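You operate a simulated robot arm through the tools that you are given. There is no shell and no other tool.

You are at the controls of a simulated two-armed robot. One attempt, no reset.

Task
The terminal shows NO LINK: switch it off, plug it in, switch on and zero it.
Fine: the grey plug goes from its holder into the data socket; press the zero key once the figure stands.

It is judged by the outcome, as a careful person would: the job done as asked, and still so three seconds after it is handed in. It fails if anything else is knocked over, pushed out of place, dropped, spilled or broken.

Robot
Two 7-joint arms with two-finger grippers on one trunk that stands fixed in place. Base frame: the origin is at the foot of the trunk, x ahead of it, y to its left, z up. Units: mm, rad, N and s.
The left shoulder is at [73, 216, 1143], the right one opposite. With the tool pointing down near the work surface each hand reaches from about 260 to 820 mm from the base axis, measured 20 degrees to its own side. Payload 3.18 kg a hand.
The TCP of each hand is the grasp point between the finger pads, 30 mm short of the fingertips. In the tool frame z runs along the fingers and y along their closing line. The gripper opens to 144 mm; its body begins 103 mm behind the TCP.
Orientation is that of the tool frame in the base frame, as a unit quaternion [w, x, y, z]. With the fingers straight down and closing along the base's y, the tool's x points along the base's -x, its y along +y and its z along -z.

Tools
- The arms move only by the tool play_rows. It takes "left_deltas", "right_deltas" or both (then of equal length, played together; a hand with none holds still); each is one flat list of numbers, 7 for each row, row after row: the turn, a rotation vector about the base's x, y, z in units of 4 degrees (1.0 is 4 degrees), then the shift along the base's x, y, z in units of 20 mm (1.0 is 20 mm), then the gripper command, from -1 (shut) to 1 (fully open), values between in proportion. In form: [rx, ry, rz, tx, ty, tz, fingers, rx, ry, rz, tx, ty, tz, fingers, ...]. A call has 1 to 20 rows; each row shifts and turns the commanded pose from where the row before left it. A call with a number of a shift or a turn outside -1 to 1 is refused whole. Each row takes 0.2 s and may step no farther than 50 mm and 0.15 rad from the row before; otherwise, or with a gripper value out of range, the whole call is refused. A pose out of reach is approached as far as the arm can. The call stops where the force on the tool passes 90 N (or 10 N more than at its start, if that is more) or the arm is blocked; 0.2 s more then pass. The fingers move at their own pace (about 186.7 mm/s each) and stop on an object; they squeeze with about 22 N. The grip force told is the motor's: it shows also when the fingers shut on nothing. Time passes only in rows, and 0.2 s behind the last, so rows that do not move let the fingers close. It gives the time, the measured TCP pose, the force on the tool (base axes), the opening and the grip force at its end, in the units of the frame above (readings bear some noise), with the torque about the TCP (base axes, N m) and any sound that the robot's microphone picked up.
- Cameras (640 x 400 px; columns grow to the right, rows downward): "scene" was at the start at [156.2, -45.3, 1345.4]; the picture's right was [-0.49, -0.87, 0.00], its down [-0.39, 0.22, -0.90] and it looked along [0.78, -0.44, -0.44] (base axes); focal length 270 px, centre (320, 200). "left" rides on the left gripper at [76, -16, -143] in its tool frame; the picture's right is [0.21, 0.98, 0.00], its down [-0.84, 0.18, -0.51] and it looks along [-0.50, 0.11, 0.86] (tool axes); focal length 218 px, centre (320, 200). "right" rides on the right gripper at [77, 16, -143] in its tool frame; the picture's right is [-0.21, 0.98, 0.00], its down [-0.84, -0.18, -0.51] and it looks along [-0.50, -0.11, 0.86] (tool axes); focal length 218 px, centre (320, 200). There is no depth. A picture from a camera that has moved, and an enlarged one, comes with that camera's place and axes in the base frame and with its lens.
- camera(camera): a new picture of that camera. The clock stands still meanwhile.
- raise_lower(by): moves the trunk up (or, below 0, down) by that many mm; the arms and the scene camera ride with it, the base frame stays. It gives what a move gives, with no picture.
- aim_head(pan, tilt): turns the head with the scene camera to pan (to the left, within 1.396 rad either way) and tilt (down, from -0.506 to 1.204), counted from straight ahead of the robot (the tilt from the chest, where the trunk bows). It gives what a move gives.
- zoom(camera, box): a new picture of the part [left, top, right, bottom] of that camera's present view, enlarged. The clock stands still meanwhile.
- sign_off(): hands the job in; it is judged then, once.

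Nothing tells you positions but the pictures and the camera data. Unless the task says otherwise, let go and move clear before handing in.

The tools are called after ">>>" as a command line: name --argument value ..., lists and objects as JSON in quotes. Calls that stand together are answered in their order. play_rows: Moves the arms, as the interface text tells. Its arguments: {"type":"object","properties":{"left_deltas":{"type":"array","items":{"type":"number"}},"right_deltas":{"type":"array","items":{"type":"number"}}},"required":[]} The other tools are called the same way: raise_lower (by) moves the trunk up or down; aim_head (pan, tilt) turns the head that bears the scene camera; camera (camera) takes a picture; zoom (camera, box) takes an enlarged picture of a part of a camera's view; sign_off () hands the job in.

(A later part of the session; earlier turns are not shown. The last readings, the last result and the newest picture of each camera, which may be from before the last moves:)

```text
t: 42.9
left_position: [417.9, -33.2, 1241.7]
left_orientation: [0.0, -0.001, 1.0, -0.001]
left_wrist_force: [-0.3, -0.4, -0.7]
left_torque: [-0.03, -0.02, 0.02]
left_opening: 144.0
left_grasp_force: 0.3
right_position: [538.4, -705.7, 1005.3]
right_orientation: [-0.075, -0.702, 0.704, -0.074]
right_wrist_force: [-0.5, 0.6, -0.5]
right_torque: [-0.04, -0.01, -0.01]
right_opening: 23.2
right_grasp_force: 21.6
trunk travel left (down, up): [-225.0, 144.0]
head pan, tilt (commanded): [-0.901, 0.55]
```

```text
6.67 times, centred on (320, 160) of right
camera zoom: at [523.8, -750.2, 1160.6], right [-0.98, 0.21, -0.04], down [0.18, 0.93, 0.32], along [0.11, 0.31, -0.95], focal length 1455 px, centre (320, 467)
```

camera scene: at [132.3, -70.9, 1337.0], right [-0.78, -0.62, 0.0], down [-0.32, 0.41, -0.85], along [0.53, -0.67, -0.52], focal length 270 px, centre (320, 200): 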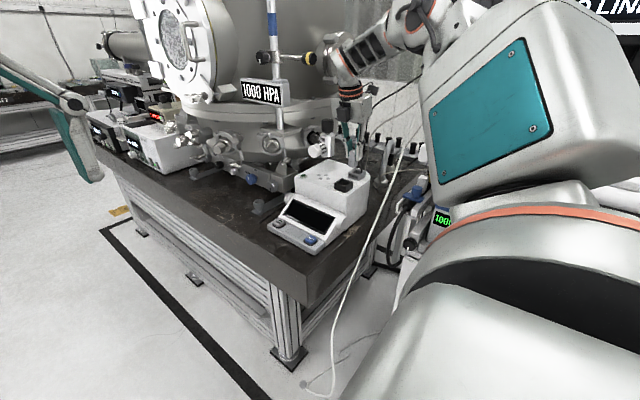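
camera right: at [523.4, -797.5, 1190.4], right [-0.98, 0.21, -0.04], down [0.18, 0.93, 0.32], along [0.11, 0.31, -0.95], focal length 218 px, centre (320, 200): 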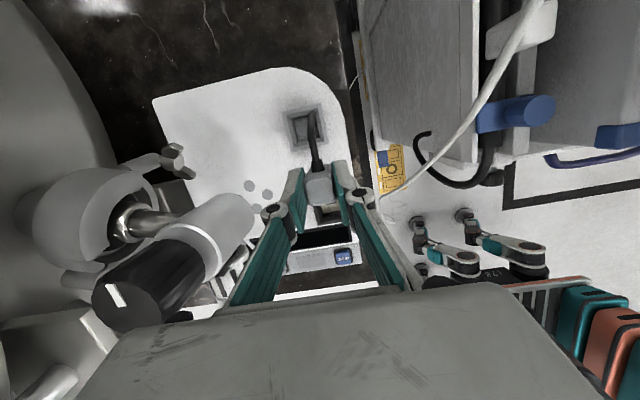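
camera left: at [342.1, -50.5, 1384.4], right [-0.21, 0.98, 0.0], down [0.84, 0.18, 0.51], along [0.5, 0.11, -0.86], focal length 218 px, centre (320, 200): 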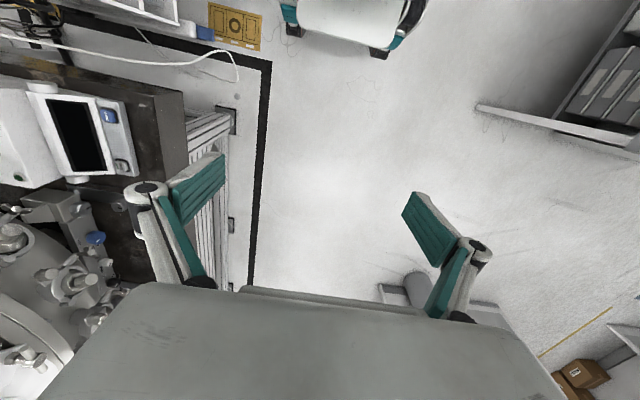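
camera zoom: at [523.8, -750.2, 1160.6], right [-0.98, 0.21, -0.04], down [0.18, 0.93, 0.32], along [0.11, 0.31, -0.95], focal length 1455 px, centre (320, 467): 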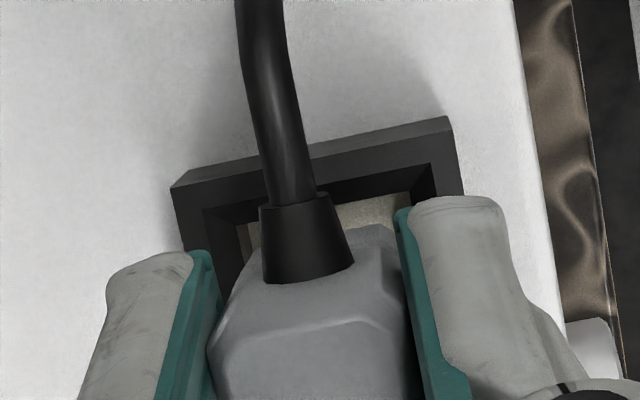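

Well centred now, within about 1 mm in both directions. I'll insert slowly in small steps, watching the force.

>>> play_rows --right_deltas '[0, 0, 0, 0.01, 0.02, -0.15, -1, 0, 0, 0, 0, 0, -0.15, -1, 0, 0, 0, 0, 0, -0.15, -1, 0, 0, 0, 0, 0, -0.15, -1, 0, 0, 0, 0, 0, -0.1, -1]'

>>> zoom --camera "scene" --box '[330, 150, 370, 195]'

```text
t: 44.1
left_position: [417.7, -33.2, 1240.7]
left_orientation: [0.0, 0.0, 1.0, -0.001]
left_wrist_force: [0.5, -0.4, -0.4]
left_torque: [-0.02, -0.01, -0.01]
left_opening: 144.1
left_grasp_force: 0.0
right_position: [540.3, -703.6, 991.7]
right_orientation: [-0.074, -0.703, 0.703, -0.074]
right_wrist_force: [-0.1, 0.7, -0.2]
right_torque: [0.0, 0.02, 0.0]
right_opening: 23.2
right_grasp_force: 22.3
trunk travel left (down, up): [-225.0, 144.0]
head pan, tilt (commanded): [-0.901, 0.55]
```

```text
8.89 times, centred on (350, 172) of scene
camera zoom: at [132.1, -70.5, 1337.1], right [-0.78, -0.62, 0.0], down [-0.32, 0.41, -0.85], along [0.53, -0.67, -0.52], focal length 2396 px, centre (53, 444)
```

zoom: 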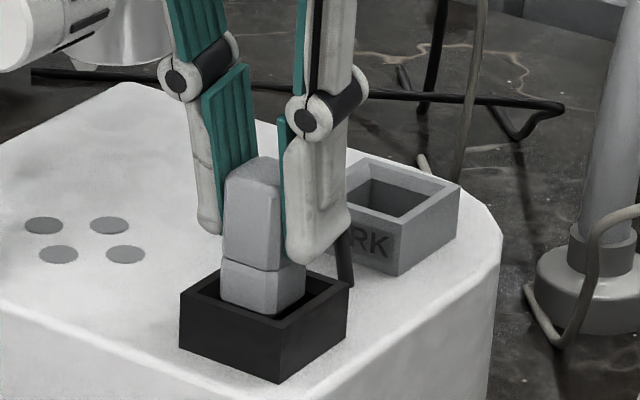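

>>> play_rows --right_deltas '[0, 0, 0, 0, 0, -0.1, -1, 0, 0, 0, 0, 0, -0.1, -1, 0, 0, 0, 0, 0, -0.1, -1, 0, 0, 0, 0, 0, 0, -1]'

>>> zoom --camera "scene" --box '[330, 150, 370, 195]'

```text
t: 45.1
left_position: [417.3, -35.2, 1241.4]
left_orientation: [0.001, 0.0, 1.0, -0.001]
left_wrist_force: [0.8, -0.2, -0.3]
left_torque: [0.03, 0.03, -0.01]
left_opening: 144.2
left_grasp_force: 0.0
right_position: [539.7, -703.7, 985.8]
right_orientation: [-0.074, -0.702, 0.704, -0.073]
right_wrist_force: [-0.3, -1.1, 0.7]
right_torque: [-0.05, -0.02, -0.01]
right_opening: 23.3
right_grasp_force: 22.5
trunk travel left (down, up): [-225.0, 144.0]
head pan, tilt (commanded): [-0.901, 0.55]
```

```text
8.89 times, centred on (350, 172) of scene
camera zoom: at [132.1, -70.6, 1337.1], right [-0.78, -0.62, 0.0], down [-0.32, 0.41, -0.85], along [0.53, -0.67, -0.52], focal length 2396 px, centre (53, 444)
```

zoom: 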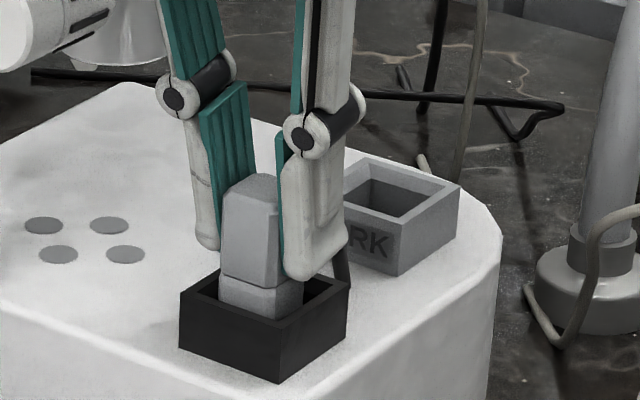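

The plug is entering the mouth cleanly, and by my estimate it has about 8 mm left to seat. Continuing in small steps.

>>> play_rows --right_deltas '[0, 0, 0, 0, 0, -0.1, -1, 0, 0, 0, 0, 0, -0.1, -1, 0, 0, 0, 0, 0, 0, -1]'

```text
t: 45.9
left_position: [416.5, -33.5, 1240.9]
left_orientation: [0.0, 0.0, 1.0, -0.001]
left_wrist_force: [0.2, -0.3, 0.5]
left_torque: [0.0, -0.03, -0.01]
left_opening: 143.6
left_grasp_force: 0.1
right_position: [540.8, -703.0, 981.3]
right_orientation: [-0.074, -0.703, 0.703, -0.074]
right_wrist_force: [0.5, -0.9, -0.7]
right_torque: [0.01, -0.02, 0.01]
right_opening: 22.8
right_grasp_force: 21.9
trunk travel left (down, up): [-225.0, 144.0]
head pan, tilt (commanded): [-0.901, 0.55]
```

>>> play_rows --right_deltas '[0, 0, 0, 0, 0, -0.1, -1, 0, 0, 0, 0, 0, -0.075, -1, 0, 0, 0, 0, 0, 0, -1]'

>>> zoom --camera "scene" --box '[330, 150, 370, 195]'

>>> zoom --camera "right" --box '[272, 130, 368, 190]'

```text
t: 46.7
left_position: [417.3, -34.6, 1241.4]
left_orientation: [0.0, 0.001, 1.0, -0.001]
left_wrist_force: [-0.4, 0.2, -0.3]
left_torque: [0.02, -0.01, -0.05]
left_opening: 143.9
left_grasp_force: 0.0
right_position: [539.9, -703.7, 979.3]
right_orientation: [-0.074, -0.703, 0.704, -0.075]
right_wrist_force: [-0.1, -1.3, 5.2]
right_torque: [-0.08, 0.04, -0.02]
right_opening: 23.1
right_grasp_force: 22.3
trunk travel left (down, up): [-225.0, 144.0]
head pan, tilt (commanded): [-0.901, 0.55]
```

```text
8.89 times, centred on (350, 172) of scene
camera zoom: at [131.6, -70.1, 1337.2], right [-0.78, -0.62, 0.0], down [-0.32, 0.41, -0.85], along [0.53, -0.67, -0.52], focal length 2396 px, centre (53, 444)
```

zoom: 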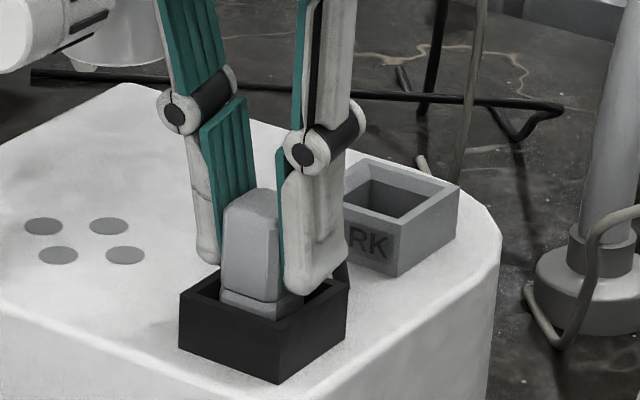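

```text
6.67 times, centred on (320, 160) of right
camera zoom: at [524.1, -749.3, 1134.8], right [-0.98, 0.21, -0.05], down [0.18, 0.93, 0.32], along [0.11, 0.31, -0.95], focal length 1455 px, centre (320, 467)
```

zoom: 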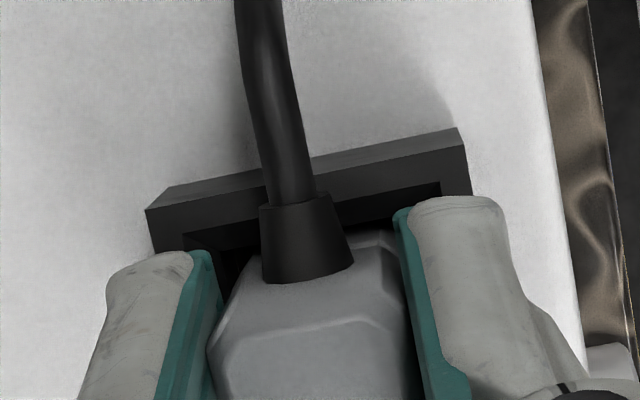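

A first resistance (5 N) shows near the seating depth. I'll push on in 1 mm steps and listen for a click.

>>> play_rows --right_deltas '[0, 0, 0, 0, 0, -0.05, -1, 0, 0, 0, 0, 0, 0, -1]'

```text
t: 47.3
left_position: [417.2, -33.9, 1241.3]
left_orientation: [0.001, 0.0, 1.0, 0.0]
left_wrist_force: [-0.4, -0.8, -0.2]
left_torque: [-0.03, 0.02, -0.01]
left_opening: 144.1
left_grasp_force: 0.0
right_position: [541.2, -703.7, 978.4]
right_orientation: [-0.073, -0.703, 0.703, -0.076]
right_wrist_force: [-0.4, -3.0, 10.8]
right_torque: [-0.1, 0.04, 0.01]
right_opening: 23.1
right_grasp_force: 21.9
trunk travel left (down, up): [-225.0, 144.0]
head pan, tilt (commanded): [-0.901, 0.55]
```

>>> play_rows --right_deltas '[0, 0, 0, 0, 0, -0.05, -1, 0, 0, 0, 0, 0, -0.05, -1, 0, 0, 0, 0, 0, 0, -1]'

>>> zoom --camera "scene" --box '[330, 150, 370, 195]'

```text
t: 48.1
left_position: [416.8, -32.0, 1241.9]
left_orientation: [0.0, 0.0, 1.0, -0.001]
left_wrist_force: [0.2, -0.4, -0.3]
left_torque: [-0.02, -0.02, 0.01]
left_opening: 144.0
left_grasp_force: 0.1
right_position: [539.6, -702.2, 976.8]
right_orientation: [-0.073, -0.703, 0.703, -0.075]
right_wrist_force: [0.4, -2.7, 15.7]
right_torque: [-0.16, -0.06, 0.0]
right_opening: 23.5
right_grasp_force: 21.8
trunk travel left (down, up): [-225.0, 144.0]
head pan, tilt (commanded): [-0.901, 0.55]
```

```text
8.89 times, centred on (350, 172) of scene
camera zoom: at [131.0, -69.3, 1337.3], right [-0.78, -0.62, 0.0], down [-0.32, 0.41, -0.85], along [0.53, -0.67, -0.52], focal length 2396 px, centre (53, 444)
```

zoom: 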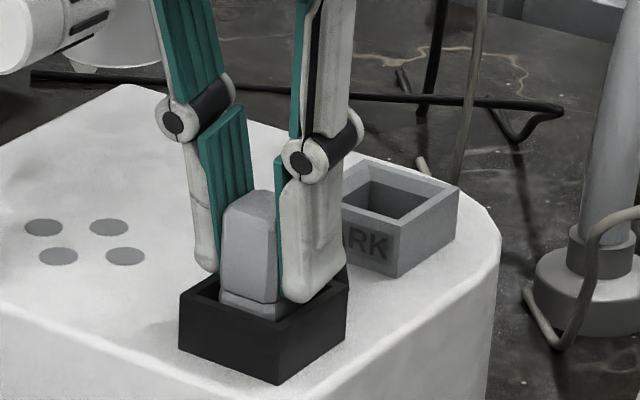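

>>> zoom --camera "scene" --box '[334, 165, 366, 190]'

>>> zoom --camera "right" --box '[280, 140, 360, 200]'

```text
16.00 times, centred on (350, 178) of scene
camera zoom: at [131.0, -69.3, 1337.3], right [-0.78, -0.62, 0.0], down [-0.32, 0.41, -0.85], along [0.53, -0.67, -0.52], focal length 4313 px, centre (-160, 560)
```

zoom: 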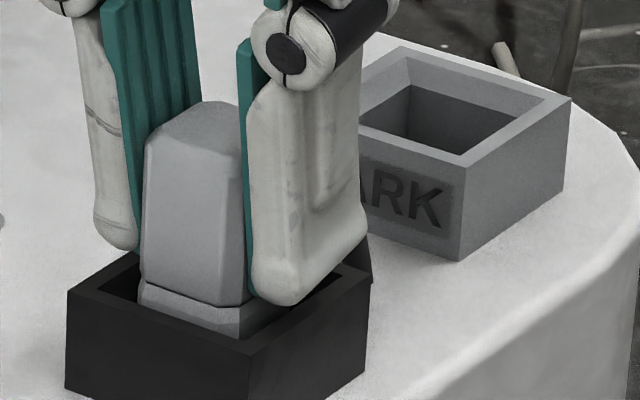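

```text
6.67 times, centred on (320, 170) of right
camera zoom: at [523.9, -748.4, 1132.5], right [-0.98, 0.21, -0.05], down [0.18, 0.93, 0.32], along [0.11, 0.3, -0.95], focal length 1455 px, centre (320, 400)
```

zoom: 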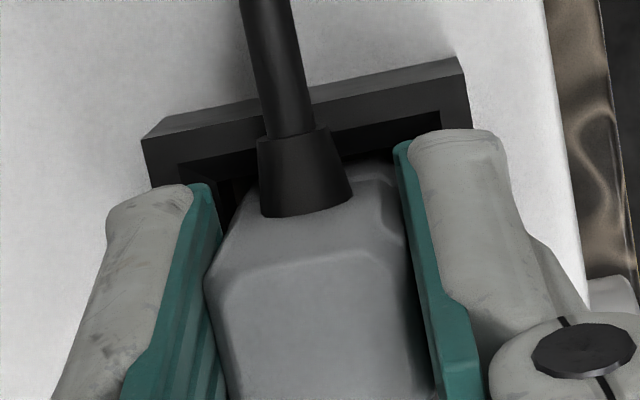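

The plug stopped near the socket floor (floor z≈926, plug bottom ≈927) and the fingers slipped a little on it, with no click yet. I'll let go, back off upward, look at it, and then push it home from above with closed fingers.

>>> play_rows --right_deltas '[0, 0, 0, 0, 0, 0.1, -0.8, 0, 0, 0, 0, 0, 0, -0.6, 0, 0, 0, 0, 0, 0, -0.5, 0, 0, 0, 0, 0, 0, -0.5]'

>>> zoom --camera "scene" --box '[334, 165, 366, 190]'

```text
t: 49.1
left_position: [417.4, -33.9, 1240.5]
left_orientation: [0.0, 0.001, 1.0, -0.001]
left_wrist_force: [0.3, -0.2, 0.7]
left_torque: [-0.02, 0.01, -0.01]
left_opening: 143.9
left_grasp_force: 0.1
right_position: [540.1, -704.9, 977.7]
right_orientation: [-0.074, -0.702, 0.705, -0.074]
right_wrist_force: [-0.4, 0.0, 0.1]
right_torque: [0.02, 0.0, 0.0]
right_opening: 36.1
right_grasp_force: 0.0
trunk travel left (down, up): [-225.0, 144.0]
head pan, tilt (commanded): [-0.901, 0.55]
```

```text
16.00 times, centred on (350, 178) of scene
camera zoom: at [132.1, -70.4, 1337.0], right [-0.78, -0.62, 0.0], down [-0.32, 0.41, -0.85], along [0.53, -0.67, -0.52], focal length 4313 px, centre (-160, 560)
```

zoom: 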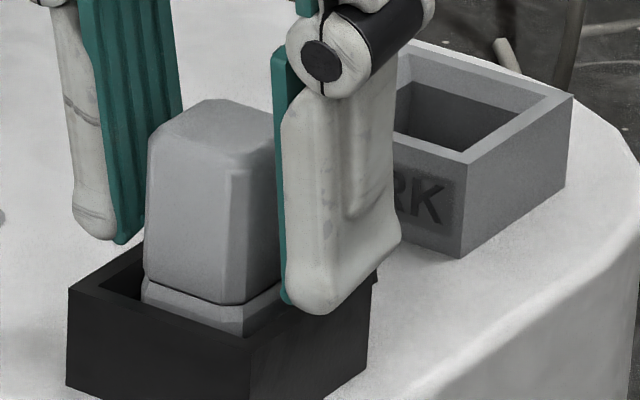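

>>> play_rows --right_deltas '[0, 0, 0, 0, 0, 0.5, -0.5, 0, 0, 0, 0, 0, 0.8, -0.5, 0, 0, 0, 0, 0, 1, -0.5, 0, 0, 0, 0, 0, 1, -0.5, 0, 0, 0, 0, 0, 0, -0.5]'

>>> zoom --camera "scene" --box '[334, 165, 366, 190]'

>>> zoom --camera "right" --box '[280, 125, 360, 185]'

>>> zoom --camera "scene" --box '[290, 40, 418, 200]'

```text
t: 50.3
left_position: [417.3, -34.0, 1241.7]
left_orientation: [0.0, 0.0, 1.0, -0.001]
left_wrist_force: [-0.5, 0.2, 0.7]
left_torque: [0.0, 0.02, -0.03]
left_opening: 144.2
left_grasp_force: 0.1
right_position: [540.3, -704.7, 1042.9]
right_orientation: [-0.074, -0.702, 0.704, -0.075]
right_wrist_force: [-0.2, -0.2, -0.1]
right_torque: [-0.01, 0.0, -0.01]
right_opening: 36.2
right_grasp_force: 0.0
trunk travel left (down, up): [-225.0, 144.0]
head pan, tilt (commanded): [-0.901, 0.55]
```

```text
16.00 times, centred on (350, 178) of scene
camera zoom: at [132.2, -70.6, 1337.0], right [-0.78, -0.62, 0.0], down [-0.32, 0.41, -0.85], along [0.53, -0.67, -0.52], focal length 4313 px, centre (-160, 560)
```

zoom: 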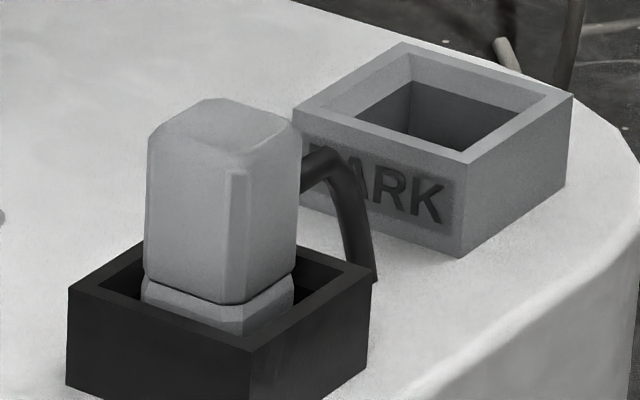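

```text
6.67 times, centred on (320, 155) of right
camera zoom: at [525.6, -750.1, 1198.4], right [-0.98, 0.21, -0.04], down [0.18, 0.93, 0.32], along [0.11, 0.31, -0.95], focal length 1455 px, centre (320, 500)
```

zoom: 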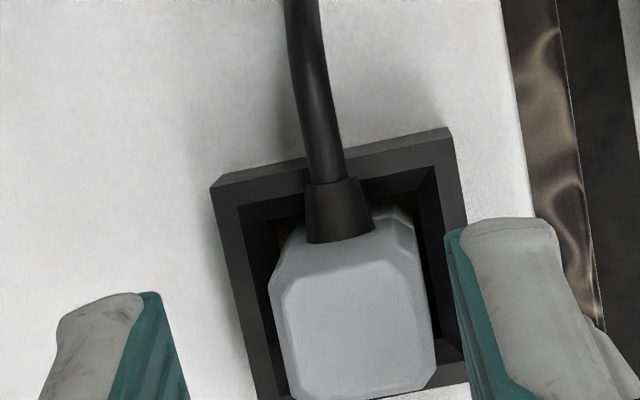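

```text
2.50 times, centred on (354, 120) of scene
camera zoom: at [132.2, -70.6, 1337.0], right [-0.78, -0.62, 0.0], down [-0.32, 0.41, -0.85], along [0.53, -0.67, -0.52], focal length 674 px, centre (235, 400)
```

zoom: 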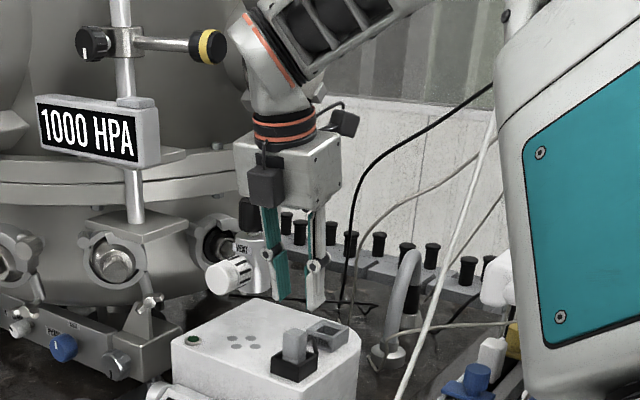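

The plug stands upright in the socket with its shoulder about 0.8 mm above the rim. I'll look into the empty holder from here to compare seating depth.

>>> zoom --camera "right" --box '[266, 60, 330, 100]'

>>> zoom --camera "right" --box '[296, 140, 360, 190]'

```text
10.00 times, centred on (298, 80) of right
camera zoom: at [525.6, -750.1, 1198.4], right [-0.98, 0.21, -0.04], down [0.18, 0.93, 0.32], along [0.11, 0.31, -0.95], focal length 2183 px, centre (540, 1400)
```

zoom: 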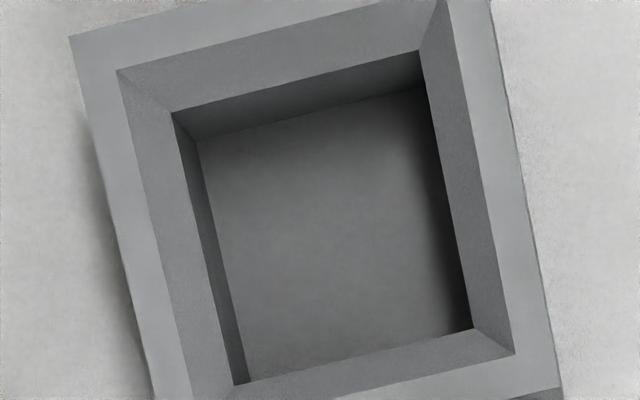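

```text
8.00 times, centred on (328, 165) of right
camera zoom: at [525.6, -750.1, 1198.4], right [-0.98, 0.21, -0.04], down [0.18, 0.93, 0.32], along [0.11, 0.31, -0.95], focal length 1746 px, centre (256, 480)
```

zoom: 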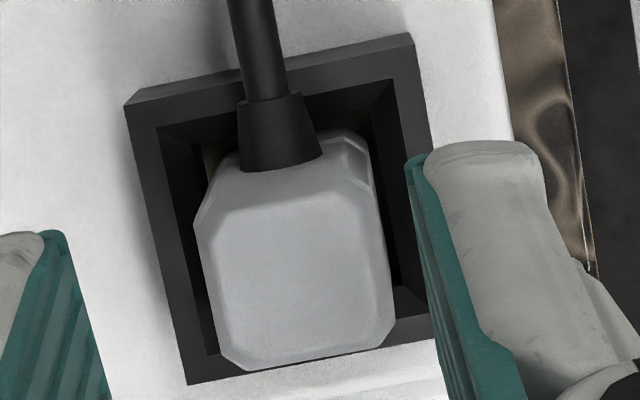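

The holder looks slightly deeper than the socket, so the plug may not be fully home yet. I'll close the fingers, bring the tool vertical above the plug, and press it down gently.

>>> play_rows --right_deltas '[1, 0, 0, 0, 0, 0.3, -1, 1, 0, 0, 0, 0, 0, -1, 1, 0, 0, 0, 0, 0, -1, 0, 0, 0, 0, 0, 0, -1]'

>>> camera --camera "right"

>>> zoom --camera "scene" --box '[290, 60, 418, 200]'

```text
t: 51.3
left_position: [417.8, -34.0, 1242.3]
left_orientation: [0.0, 0.0, 1.0, 0.0]
left_wrist_force: [0.3, 0.6, -0.9]
left_torque: [-0.01, 0.0, 0.06]
left_opening: 144.5
left_grasp_force: 0.2
right_position: [540.4, -703.1, 1049.3]
right_orientation: [0.0, -0.707, 0.708, 0.0]
right_wrist_force: [-0.3, 0.1, 0.6]
right_torque: [-0.02, -0.03, 0.0]
right_opening: 0.0
right_grasp_force: 22.2
trunk travel left (down, up): [-225.0, 144.0]
head pan, tilt (commanded): [-0.901, 0.55]
```

```text
taken
camera right: at [525.1, -780.2, 1192.2], right [-0.98, 0.21, 0.0], down [0.18, 0.84, 0.51], along [0.11, 0.5, -0.86], focal length 218 px, centre (320, 200)
```

right: 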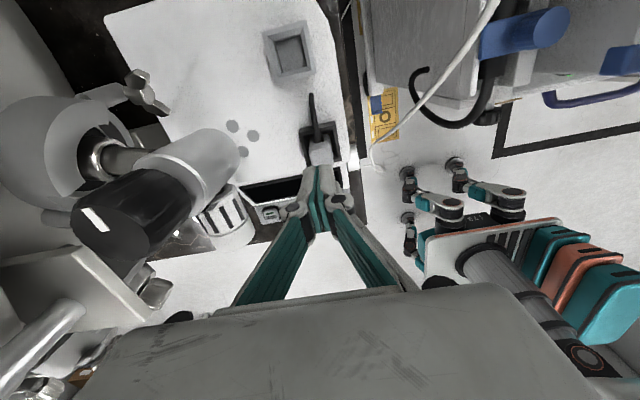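

```text
2.86 times, centred on (354, 130) of scene
camera zoom: at [132.0, -70.0, 1337.1], right [-0.78, -0.62, 0.0], down [-0.32, 0.41, -0.85], along [0.53, -0.67, -0.52], focal length 770 px, centre (223, 400)
```

zoom: 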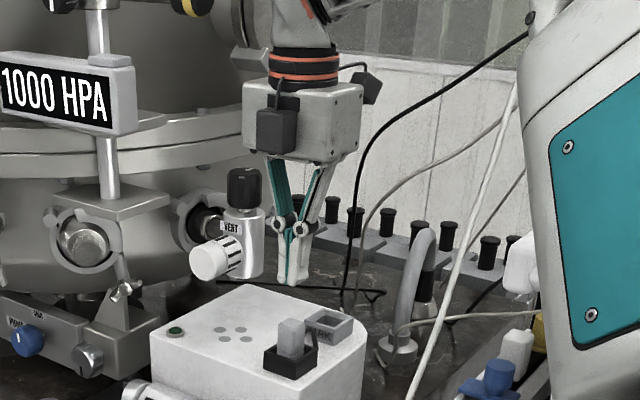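

>>> play_rows --right_deltas '[0, 0, 0, 0, -0.03, -0.9, -1, 0, 0, 0, 0, 0, -0.8, -1, 0, 0, 0, 0, 0, -0.1, -1, 0, 0, 0, 0, 0, 0, -1]'

>>> zoom --camera "scene" --box '[330, 150, 370, 190]'

>>> zoom --camera "right" --box '[272, 120, 368, 190]'

```text
t: 52.3
left_position: [418.6, -35.5, 1241.5]
left_orientation: [0.0, 0.0, 1.0, 0.0]
left_wrist_force: [0.3, -0.5, 1.8]
left_torque: [0.01, -0.03, 0.0]
left_opening: 144.1
left_grasp_force: 0.0
right_position: [539.0, -705.3, 1012.5]
right_orientation: [0.0, -0.707, 0.708, -0.001]
right_wrist_force: [0.2, 0.0, -0.6]
right_torque: [0.01, 0.01, -0.01]
right_opening: 0.0
right_grasp_force: 21.7
trunk travel left (down, up): [-225.0, 144.0]
head pan, tilt (commanded): [-0.901, 0.55]
```

```text
10.00 times, centred on (350, 170) of scene
camera zoom: at [132.1, -70.5, 1337.1], right [-0.78, -0.62, 0.0], down [-0.32, 0.41, -0.85], along [0.53, -0.67, -0.52], focal length 2695 px, centre (20, 500)
```

zoom: 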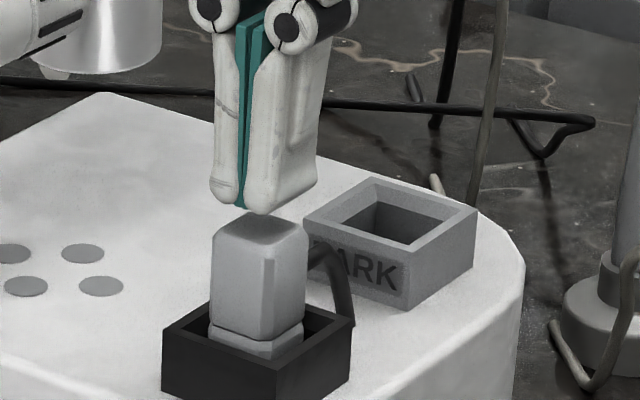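

```text
5.71 times, centred on (320, 155) of right
camera zoom: at [524.3, -781.7, 1155.3], right [-0.98, 0.21, 0.0], down [0.18, 0.84, 0.51], along [0.11, 0.5, -0.86], focal length 1247 px, centre (320, 457)
```

zoom: 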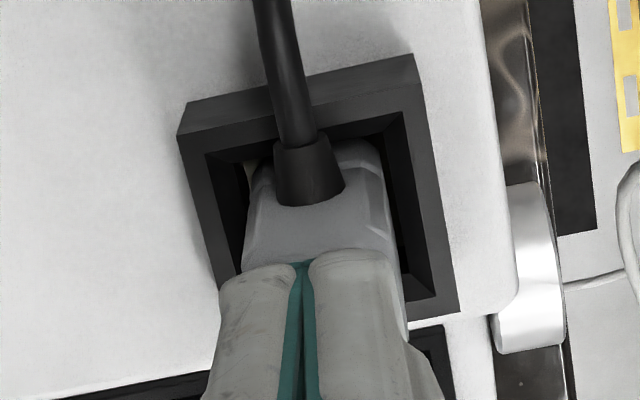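

Centred over the plug with about 6 mm gap. Pressing down in small steps.

>>> play_rows --right_deltas '[0, 0, 0, 0.03, 0, -0.1, -1, 0, 0, 0, 0, 0, -0.1, -1, 0, 0, 0, 0, 0, -0.1, -1]'

```text
t: 53.1
left_position: [417.9, -34.4, 1241.8]
left_orientation: [-0.001, 0.0, 1.0, -0.001]
left_wrist_force: [-0.1, 0.6, 1.0]
left_torque: [0.01, -0.02, -0.01]
left_opening: 144.0
left_grasp_force: 0.1
right_position: [540.1, -705.1, 1007.0]
right_orientation: [0.0, -0.706, 0.708, 0.0]
right_wrist_force: [0.2, -0.2, -1.3]
right_torque: [0.01, -0.03, 0.02]
right_opening: 0.0
right_grasp_force: 22.1
trunk travel left (down, up): [-225.0, 144.0]
head pan, tilt (commanded): [-0.901, 0.55]
```

>>> play_rows --right_deltas '[0, 0, 0, 0, 0, -0.1, -1, 0, 0, 0, 0, 0, -0.1, -1]'

```text
t: 53.7
left_position: [417.6, -34.2, 1240.8]
left_orientation: [0.0, 0.001, 1.0, -0.001]
left_wrist_force: [0.4, -0.7, -0.2]
left_torque: [0.06, 0.0, -0.02]
left_opening: 143.9
left_grasp_force: 0.0
right_position: [539.4, -706.5, 1003.8]
right_orientation: [0.0, 0.707, -0.707, 0.0]
right_wrist_force: [0.1, 0.6, 0.2]
right_torque: [-0.01, 0.01, -0.04]
right_opening: 0.1
right_grasp_force: 21.8
trunk travel left (down, up): [-225.0, 144.0]
head pan, tilt (commanded): [-0.901, 0.55]
```

>>> play_rows --right_deltas '[0, 0, 0, 0, 0, -0.05, -1, 0, 0, 0, 0, 0, -0.05, -1]'

```text
t: 54.3
left_position: [417.1, -33.4, 1241.8]
left_orientation: [-0.001, 0.0, 1.0, -0.001]
left_wrist_force: [-0.5, 0.3, 0.3]
left_torque: [0.02, -0.01, 0.02]
left_opening: 143.9
left_grasp_force: 0.2
right_position: [540.6, -705.0, 1002.4]
right_orientation: [0.0, -0.706, 0.708, 0.0]
right_wrist_force: [-0.5, -0.2, 4.7]
right_torque: [0.0, 0.0, 0.01]
right_opening: 6.3
right_grasp_force: 21.7
trunk travel left (down, up): [-225.0, 144.0]
head pan, tilt (commanded): [-0.901, 0.55]
```

>>> zoom --camera "scene" --box '[330, 150, 370, 190]'

>>> zoom --camera "right" --box '[272, 120, 368, 190]'

```text
10.00 times, centred on (350, 170) of scene
camera zoom: at [131.6, -70.0, 1337.3], right [-0.78, -0.62, 0.0], down [-0.32, 0.41, -0.85], along [0.53, -0.67, -0.52], focal length 2695 px, centre (20, 500)
```

zoom: 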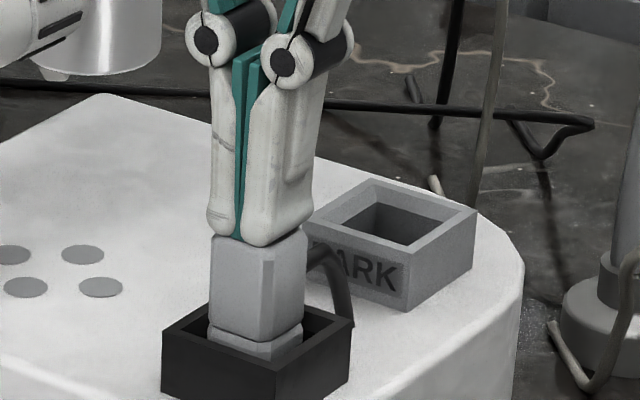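

```text
5.71 times, centred on (320, 155) of right
camera zoom: at [524.4, -781.2, 1145.0], right [-0.98, 0.21, 0.0], down [0.18, 0.84, 0.51], along [0.11, 0.5, -0.86], focal length 1247 px, centre (320, 457)
```

zoom: 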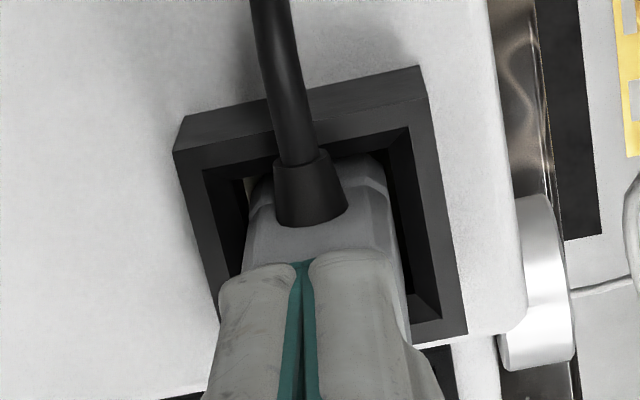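

The tips are still together and square on the plug's top. I'll keep pressing gently.

>>> play_rows --right_deltas '[0, 0, 0, 0, 0, -0.05, -1, 0, 0, 0, 0, 0, -0.05, -1]'

```text
t: 54.9
left_position: [416.1, -34.7, 1242.2]
left_orientation: [0.001, 0.0, 1.0, -0.001]
left_wrist_force: [-0.2, -0.2, 0.1]
left_torque: [0.01, -0.01, -0.01]
left_opening: 144.0
left_grasp_force: 0.1
right_position: [541.2, -703.8, 1002.1]
right_orientation: [0.001, -0.706, 0.708, -0.002]
right_wrist_force: [-0.1, -1.9, 15.1]
right_torque: [-0.02, 0.03, -0.02]
right_opening: 5.9
right_grasp_force: 22.2
trunk travel left (down, up): [-225.0, 144.0]
head pan, tilt (commanded): [-0.901, 0.55]
```

>>> play_rows --right_deltas '[0, 0, 0, 0, 0, -0.05, -1, 0, 0, 0, 0, 0, -0.05, -1]'

```text
t: 55.5
left_position: [415.7, -32.8, 1243.0]
left_orientation: [0.001, 0.0, 1.0, -0.002]
left_wrist_force: [0.3, -0.4, 0.7]
left_torque: [0.02, -0.02, 0.01]
left_opening: 143.7
left_grasp_force: 0.1
right_position: [540.2, -704.2, 1000.3]
right_orientation: [0.0, -0.706, 0.708, -0.004]
right_wrist_force: [1.4, -4.7, 29.0]
right_torque: [-0.15, 0.0, 0.01]
right_opening: 6.1
right_grasp_force: 22.3
trunk travel left (down, up): [-225.0, 144.0]
head pan, tilt (commanded): [-0.901, 0.55]
```

>>> zoom --camera "scene" --box '[334, 165, 366, 190]'

```text
16.00 times, centred on (350, 178) of scene
camera zoom: at [129.9, -68.3, 1337.8], right [-0.78, -0.62, 0.0], down [-0.32, 0.41, -0.85], along [0.53, -0.67, -0.52], focal length 4313 px, centre (-160, 560)
```

zoom: 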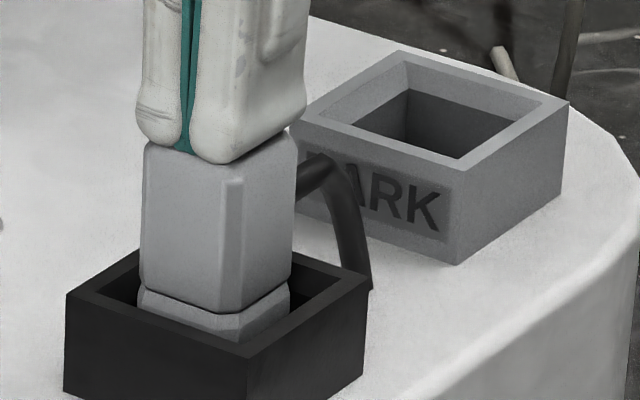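

The plug moved down about 1 mm relative to the rim, so it is still going in. I'll press a little further.

>>> play_rows --right_deltas '[0, 0, 0, 0, 0.02, -0.05, -1, 0, 0, 0, 0, 0, -0.05, -1]'

```text
t: 56.1
left_position: [415.6, -31.7, 1243.0]
left_orientation: [0.002, 0.0, 1.0, -0.002]
left_wrist_force: [0.3, 0.2, -0.9]
left_torque: [0.0, -0.02, -0.01]
left_opening: 144.2
left_grasp_force: 0.0
right_position: [540.5, -703.7, 1001.3]
right_orientation: [0.001, -0.707, 0.708, -0.005]
right_wrist_force: [-0.3, -8.5, 42.6]
right_torque: [-0.36, 0.07, 0.06]
right_opening: 6.0
right_grasp_force: 22.4
trunk travel left (down, up): [-225.0, 144.0]
head pan, tilt (commanded): [-0.901, 0.55]
```

>>> zoom --camera "scene" --box '[334, 165, 366, 190]'

>>> zoom --camera "right" --box '[280, 120, 352, 170]'

```text
16.00 times, centred on (350, 178) of scene
camera zoom: at [128.9, -67.6, 1337.9], right [-0.78, -0.62, 0.0], down [-0.32, 0.41, -0.85], along [0.53, -0.67, -0.52], focal length 4313 px, centre (-160, 560)
```

zoom: 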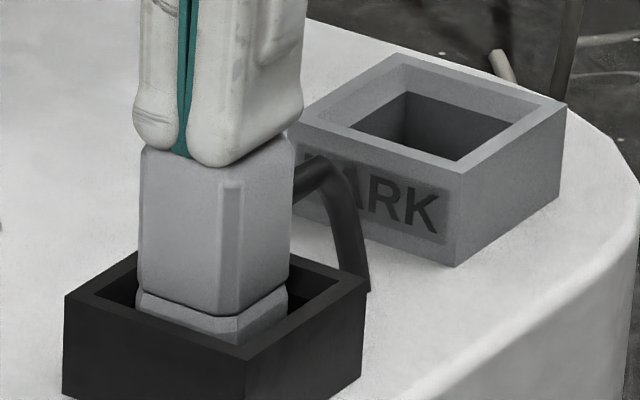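

```text
8.00 times, centred on (316, 145) of right
camera zoom: at [523.1, -779.5, 1144.7], right [-0.98, 0.21, -0.01], down [0.18, 0.85, 0.5], along [0.11, 0.49, -0.86], focal length 1746 px, centre (352, 640)
```

zoom: 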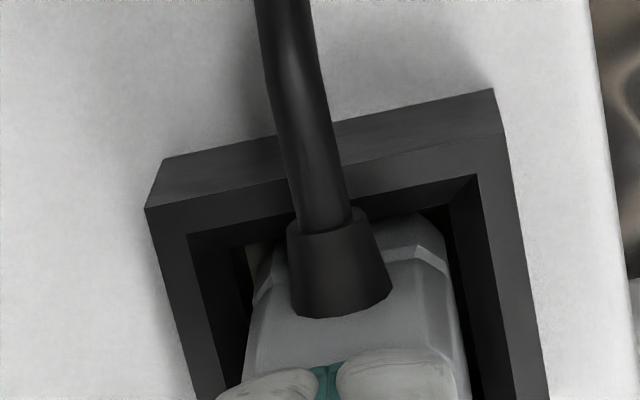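

The plug's shoulder is now level with the rim and no longer moves at 42 N, so it is bottomed. I'll lift off and check that it stays.

>>> play_rows --right_deltas '[0, 0, 0, 0, 0, 0.3, -1, 0, 0, 0, 0, 0, 0.5, -1, 0, 0, 0, 0, 0, 1, -1, 0, 0, 0, 0, 0, 1, -1, 0, 0, 0, 0, 0, 0, -1]'

>>> zoom --camera "scene" --box '[334, 165, 366, 190]'

>>> zoom --camera "right" --box '[280, 110, 360, 160]'

```text
t: 57.3
left_position: [416.3, -34.2, 1241.4]
left_orientation: [0.001, 0.0, 1.0, -0.002]
left_wrist_force: [-0.2, -0.7, -0.4]
left_torque: [-0.02, 0.04, 0.01]
left_opening: 144.2
left_grasp_force: 0.0
right_position: [541.5, -705.1, 1049.7]
right_orientation: [0.0, -0.706, 0.708, 0.001]
right_wrist_force: [0.0, 0.1, 0.1]
right_torque: [-0.02, -0.03, -0.03]
right_opening: 0.1
right_grasp_force: 22.1
trunk travel left (down, up): [-225.0, 144.0]
head pan, tilt (commanded): [-0.901, 0.55]
```

```text
16.00 times, centred on (350, 178) of scene
camera zoom: at [132.0, -70.4, 1337.0], right [-0.78, -0.62, 0.0], down [-0.32, 0.41, -0.85], along [0.53, -0.67, -0.52], focal length 4313 px, centre (-160, 560)
```

zoom: 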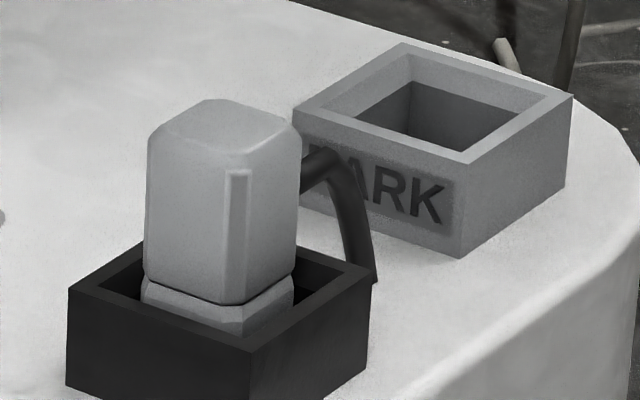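

```text
8.00 times, centred on (320, 135) of right
camera zoom: at [525.4, -781.5, 1193.0], right [-0.98, 0.21, 0.0], down [0.18, 0.84, 0.51], along [0.11, 0.5, -0.86], focal length 1746 px, centre (320, 720)
```

zoom: 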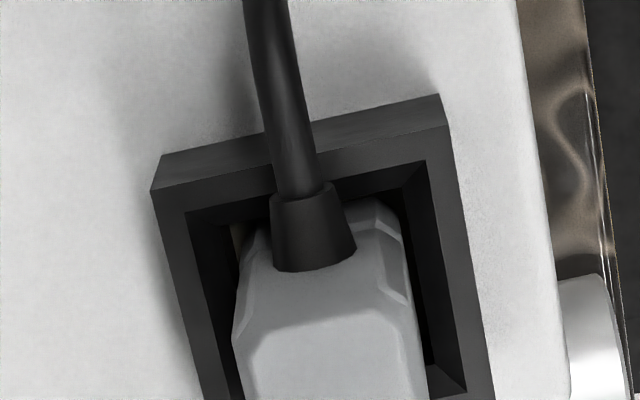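

The plug sits in the socket at the same depth as it did in the holder, resting on the floor, and stays put. Next I'll go back to the power key along the path used before.

>>> play_rows --right_deltas '[0, 0, 0, 0, 0, 0.88, -1, 0, 0, 0, 0, 0, 0.88, -1, 0, 0, 0, 0, 0, 0.88, -1, 0, 0, 0, 0, 0, 0.88, -1, 0, 0, 0, 0, 0, 0.88, -1, 0, 0, 0, -0.05, 1, 0, -1, 0, 0, 0, -0.05, 1, 0, -1, 0, 0, 0, -0.05, 1, 0, -1, 0, 0, 0, -0.05, 1, 0, -1, 0, 0, 0, -0.05, 1, 0, -1, 0, 0, 0, -0.05, 1, 0, -1, 0, 0, 0, -0.05, 1, 0, -1, 0, 0, 0, -0.05, 1, 0, -1, 0, 0, 0, -0.05, 1, 0, -1, 0, 0, 0, -0.05, 1, 0, -1, 0, 0, 0, 0, 0, 0, -1]'

```text
t: 60.7
left_position: [417.3, -34.9, 1241.3]
left_orientation: [0.0, 0.001, 1.0, -0.001]
left_wrist_force: [0.5, 0.8, 1.1]
left_torque: [0.0, -0.02, 0.01]
left_opening: 144.1
left_grasp_force: 0.1
right_position: [529.5, -504.3, 1139.0]
right_orientation: [0.0, -0.706, 0.708, -0.001]
right_wrist_force: [-0.4, -0.3, 0.7]
right_torque: [0.01, 0.01, -0.03]
right_opening: 0.2
right_grasp_force: 22.5
trunk travel left (down, up): [-225.0, 144.0]
head pan, tilt (commanded): [-0.901, 0.55]
```

>>> play_rows --right_deltas '[-1, -0.6, 0, 1, 0, -1, -1, -1, -0.6, 0, 1, 0, -1, -1, -1, -0.6, 0, 1, 0, -1, -1, -1, -0.6, 0, 1, 0, -1, -1, -1, -0.6, 0, 1, 0, -1, -1, 0, 0, 0, 0.23, -0.148, -0.95, -1, 0, 0, 0, 0.23, -0.148, -0.95, -1, 0, 0, 0, 0.23, -0.148, -0.95, -1, 0, 0, 0, 0.23, -0.148, -0.95, -1, 0, 0, 0, 0.23, -0.148, -0.95, -1, 0, 0, 0, 0.23, -0.148, -0.95, -1, 0, 0, 0, 0.23, -0.148, -0.95, -1, 0, 0, 0, 0.23, -0.148, -0.95, -1, 0, 0, 0, 0.23, -0.148, -0.95, -1, 0, 0, 0, 0, 0, 0, -1]'

>>> camera --camera "right"

>>> zoom --camera "scene" --box '[220, 130, 380, 250]'

```text
t: 63.9
left_position: [417.2, -33.4, 1241.4]
left_orientation: [0.0, -0.001, 1.0, 0.0]
left_wrist_force: [0.3, -0.7, -0.4]
left_torque: [0.0, 0.03, -0.04]
left_opening: 144.2
left_grasp_force: 0.0
right_position: [674.2, -530.9, 867.0]
right_orientation: [-0.049, -0.692, 0.693, -0.196]
right_wrist_force: [-0.1, 0.1, 1.1]
right_torque: [-0.01, -0.03, 0.02]
right_opening: 0.0
right_grasp_force: 22.3
trunk travel left (down, up): [-225.0, 144.0]
head pan, tilt (commanded): [-0.901, 0.55]
```

```text
taken
camera right: at [625.8, -555.8, 1021.7], right [-0.95, 0.16, -0.27], down [0.1, 0.97, 0.22], along [0.3, 0.18, -0.94], focal length 218 px, centre (320, 200)
```

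right: 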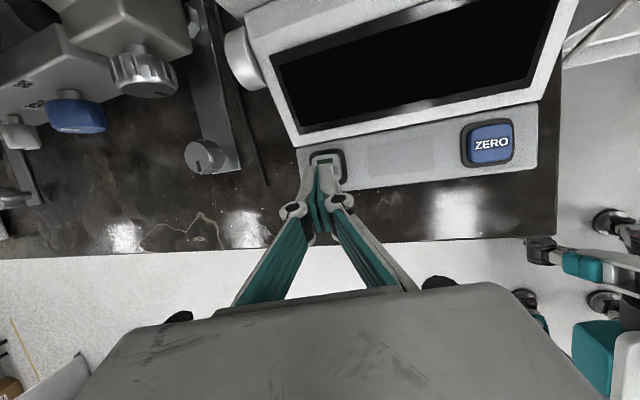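

```text
3.33 times, centred on (300, 190) of scene
camera zoom: at [131.6, -70.2, 1337.2], right [-0.78, -0.62, 0.0], down [-0.32, 0.41, -0.85], along [0.53, -0.67, -0.52], focal length 898 px, centre (387, 233)
```

zoom: 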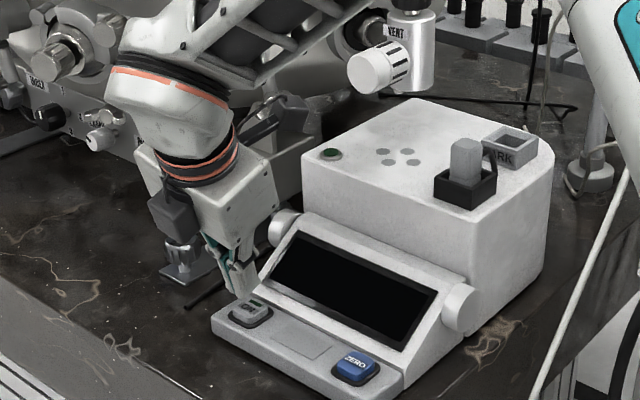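

Above the ON key again. Coming down and pressing as before.

>>> play_rows --right_deltas '[0, 0, 0, -0.02, -0.09, -0.5, -1, 0, 0, 0, -0.02, -0.09, -0.45, -1, 0, 0, 0, 0, 0, -0.05, -1, 0, 0, 0, 0, 0, -0.05, -1]'

```text
t: 64.9
left_position: [417.9, -34.2, 1240.9]
left_orientation: [0.0, -0.001, 1.0, -0.001]
left_wrist_force: [-0.6, -0.5, -0.1]
left_torque: [0.0, 0.01, -0.01]
left_opening: 143.9
left_grasp_force: 0.0
right_position: [672.6, -535.3, 846.0]
right_orientation: [-0.049, -0.692, 0.693, -0.196]
right_wrist_force: [0.1, -0.1, -0.6]
right_torque: [0.02, -0.01, 0.0]
right_opening: 0.0
right_grasp_force: 21.7
trunk travel left (down, up): [-225.0, 144.0]
head pan, tilt (commanded): [-0.901, 0.55]
```

>>> play_rows --right_deltas '[0, 0, 0, 0, 0, -0.075, -1, 0, 0, 0, 0, 0, -0.075, -1]'

```text
t: 65.5
left_position: [417.4, -32.9, 1241.4]
left_orientation: [0.0, 0.0, 1.0, 0.0]
left_wrist_force: [0.1, 0.6, 0.6]
left_torque: [-0.01, -0.02, 0.02]
left_opening: 143.7
left_grasp_force: 0.0
right_position: [671.9, -534.6, 844.0]
right_orientation: [-0.048, -0.692, 0.693, -0.197]
right_wrist_force: [-0.8, -0.7, 2.4]
right_torque: [-0.04, 0.0, 0.0]
right_opening: 0.0
right_grasp_force: 21.9
trunk travel left (down, up): [-225.0, 144.0]
head pan, tilt (commanded): [-0.901, 0.55]
```

>>> play_rows --right_deltas '[0, 0, 0, 0, 0, -0.05, -1, 0, 0, 0, 0, 0, 0, -1]'

```text
t: 66.1
left_position: [417.6, -32.2, 1241.9]
left_orientation: [-0.001, 0.0, 1.0, 0.0]
left_wrist_force: [0.0, -0.4, -0.3]
left_torque: [-0.03, -0.03, 0.02]
left_opening: 143.8
left_grasp_force: 0.0
right_position: [672.1, -533.8, 842.7]
right_orientation: [-0.048, -0.692, 0.693, -0.197]
right_wrist_force: [-1.2, 0.2, 2.3]
right_torque: [-0.04, 0.02, 0.0]
right_opening: 0.1
right_grasp_force: 22.2
trunk travel left (down, up): [-225.0, 144.0]
head pan, tilt (commanded): [-0.901, 0.55]
heard: click
```

Click heard. I'll lift off and look at the display.

>>> play_rows --right_deltas '[0, 0, 0, 0, 0, 0.4, -1, 0, 0, 0, 0, 0, 0.6, -1, 0, 0, 0, 0, 0, 0.8, -1]'

>>> camera --camera "right"

>>> zoom --camera "scene" --box '[220, 130, 380, 250]'

```text
t: 66.9
left_position: [417.9, -34.1, 1240.6]
left_orientation: [0.0, 0.0, 1.0, -0.001]
left_wrist_force: [-0.3, 0.2, 0.3]
left_torque: [0.04, -0.02, 0.01]
left_opening: 144.0
left_grasp_force: 0.0
right_position: [672.5, -533.9, 880.6]
right_orientation: [-0.048, -0.692, 0.693, -0.197]
right_wrist_force: [0.3, -0.3, 0.6]
right_torque: [0.0, -0.04, 0.02]
right_opening: 0.3
right_grasp_force: 21.8
trunk travel left (down, up): [-225.0, 144.0]
head pan, tilt (commanded): [-0.901, 0.55]
```

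```text
taken
camera right: at [623.8, -559.3, 1033.4], right [-0.95, 0.16, -0.27], down [0.1, 0.97, 0.22], along [0.3, 0.18, -0.94], focal length 218 px, centre (320, 200)
```

right: 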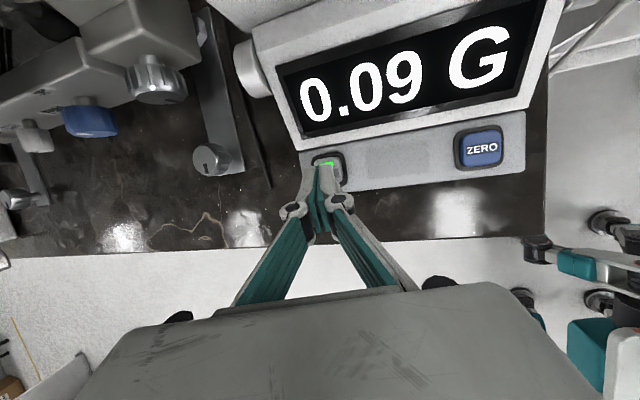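

```text
3.33 times, centred on (300, 190) of scene
camera zoom: at [131.6, -70.2, 1337.2], right [-0.78, -0.62, 0.0], down [-0.32, 0.41, -0.85], along [0.53, -0.67, -0.52], focal length 898 px, centre (387, 233)
```

zoom: 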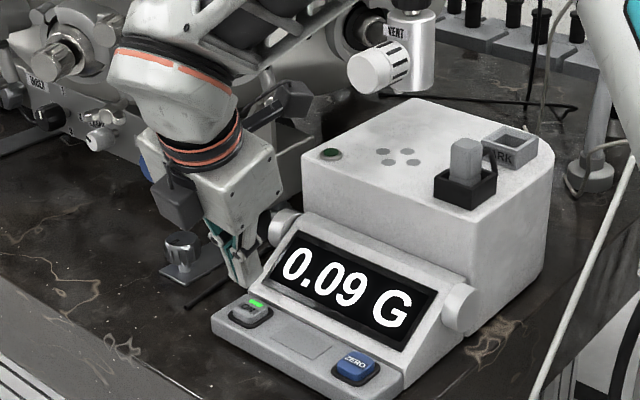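

The terminal is linked and shows 0.09 G. I'll move over to the ZERO key while the figure settles, and watch it.

>>> play_rows --right_deltas '[0, 0, 0, -0.955, -0.01, 0, -1, 0, 0, 0, -0.955, -0.01, 0, -1, 0, 0, 0, -0.955, -0.01, 0, -1, 0, 0, 0, -0.955, -0.01, 0, -1, 0, 0, 0, -0.955, -0.01, 0, -1, 0, 0, 0, -0.955, -0.01, 0, -1, 0, 0, 0, -0.955, -0.01, 0, -1, 0, 0, 0, 0, 0, 0, -1]'

>>> camera --camera "right"

>>> zoom --camera "scene" --box '[240, 170, 368, 260]'

```text
t: 68.7
left_position: [418.1, -33.9, 1241.9]
left_orientation: [0.0, 0.0, 1.0, 0.0]
left_wrist_force: [0.9, -0.1, -0.4]
left_torque: [-0.01, 0.02, -0.01]
left_opening: 143.9
left_grasp_force: 0.0
right_position: [536.8, -535.7, 877.7]
right_orientation: [-0.049, -0.692, 0.693, -0.196]
right_wrist_force: [-1.0, -0.3, 0.0]
right_torque: [0.0, 0.01, 0.0]
right_opening: 0.1
right_grasp_force: 21.6
trunk travel left (down, up): [-225.0, 144.0]
head pan, tilt (commanded): [-0.901, 0.55]
```

```text
taken
camera right: at [490.2, -560.2, 1030.9], right [-0.95, 0.16, -0.27], down [0.1, 0.97, 0.22], along [0.3, 0.18, -0.94], focal length 218 px, centre (320, 200)
```

right: 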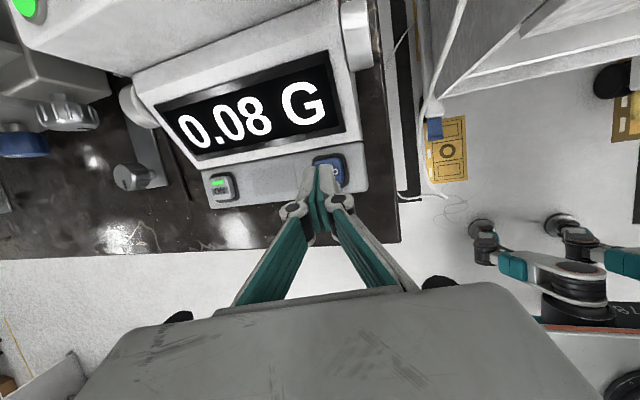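

```text
4.44 times, centred on (304, 215) of scene
camera zoom: at [132.4, -70.4, 1337.0], right [-0.78, -0.62, 0.0], down [-0.32, 0.41, -0.85], along [0.53, -0.67, -0.52], focal length 1198 px, centre (391, 133)
```

zoom: 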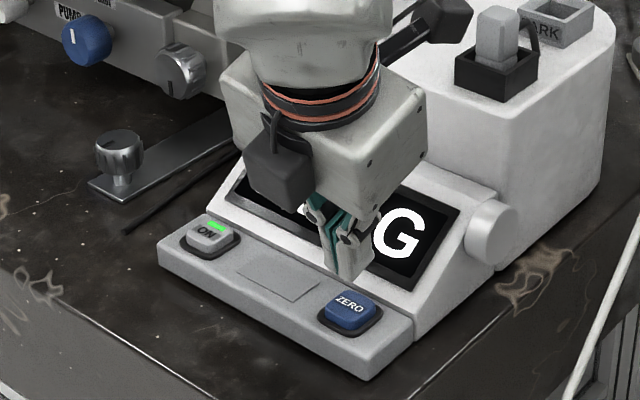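

The link light on the terminal is now lit and the figure is still drifting (0.09 → 0.08). I'll wait and watch until it stands still.

>>> play_rows --right_deltas '[0, 0, 0, 0.09, 0, 0, -1, 0, 0, 0, 0, 0, 0, -1, 0, 0, 0, 0, 0, 0, -1, 0, 0, 0, 0, 0, 0, -1, 0, 0, 0, 0, 0, 0, -1, 0, 0, 0, 0, 0, 0, -1, 0, 0, 0, 0, 0, 0, -1, 0, 0, 0, 0, 0, 0, -1, 0, 0, 0, 0, 0, 0, -1, 0, 0, 0, 0, 0, 0, -1]'

>>> zoom --camera "right" --box '[100, 50, 400, 220]'

```text
t: 70.9
left_position: [418.2, -34.2, 1240.9]
left_orientation: [0.0, 0.0, 1.0, 0.0]
left_wrist_force: [0.5, 0.4, 0.9]
left_torque: [0.02, -0.03, 0.0]
left_opening: 144.0
left_grasp_force: 0.0
right_position: [539.0, -535.5, 877.7]
right_orientation: [-0.049, -0.692, 0.694, -0.195]
right_wrist_force: [-0.3, 1.2, 0.3]
right_torque: [0.0, -0.01, 0.0]
right_opening: 0.0
right_grasp_force: 22.0
trunk travel left (down, up): [-225.0, 144.0]
head pan, tilt (commanded): [-0.901, 0.55]
```

```text
2.13 times, centred on (250, 135) of right
camera zoom: at [492.3, -560.3, 1031.5], right [-0.95, 0.16, -0.27], down [0.1, 0.97, 0.22], along [0.3, 0.18, -0.94], focal length 466 px, centre (469, 339)
```

zoom: 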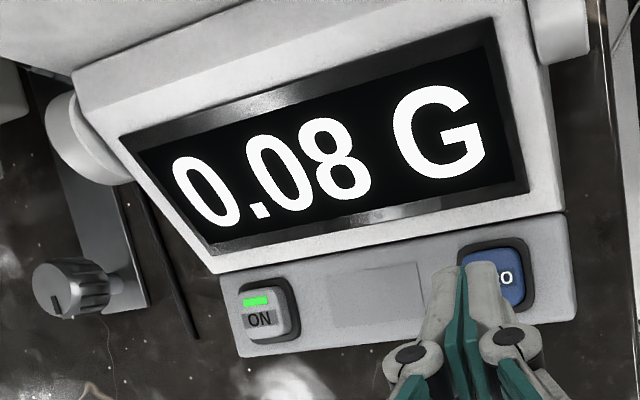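

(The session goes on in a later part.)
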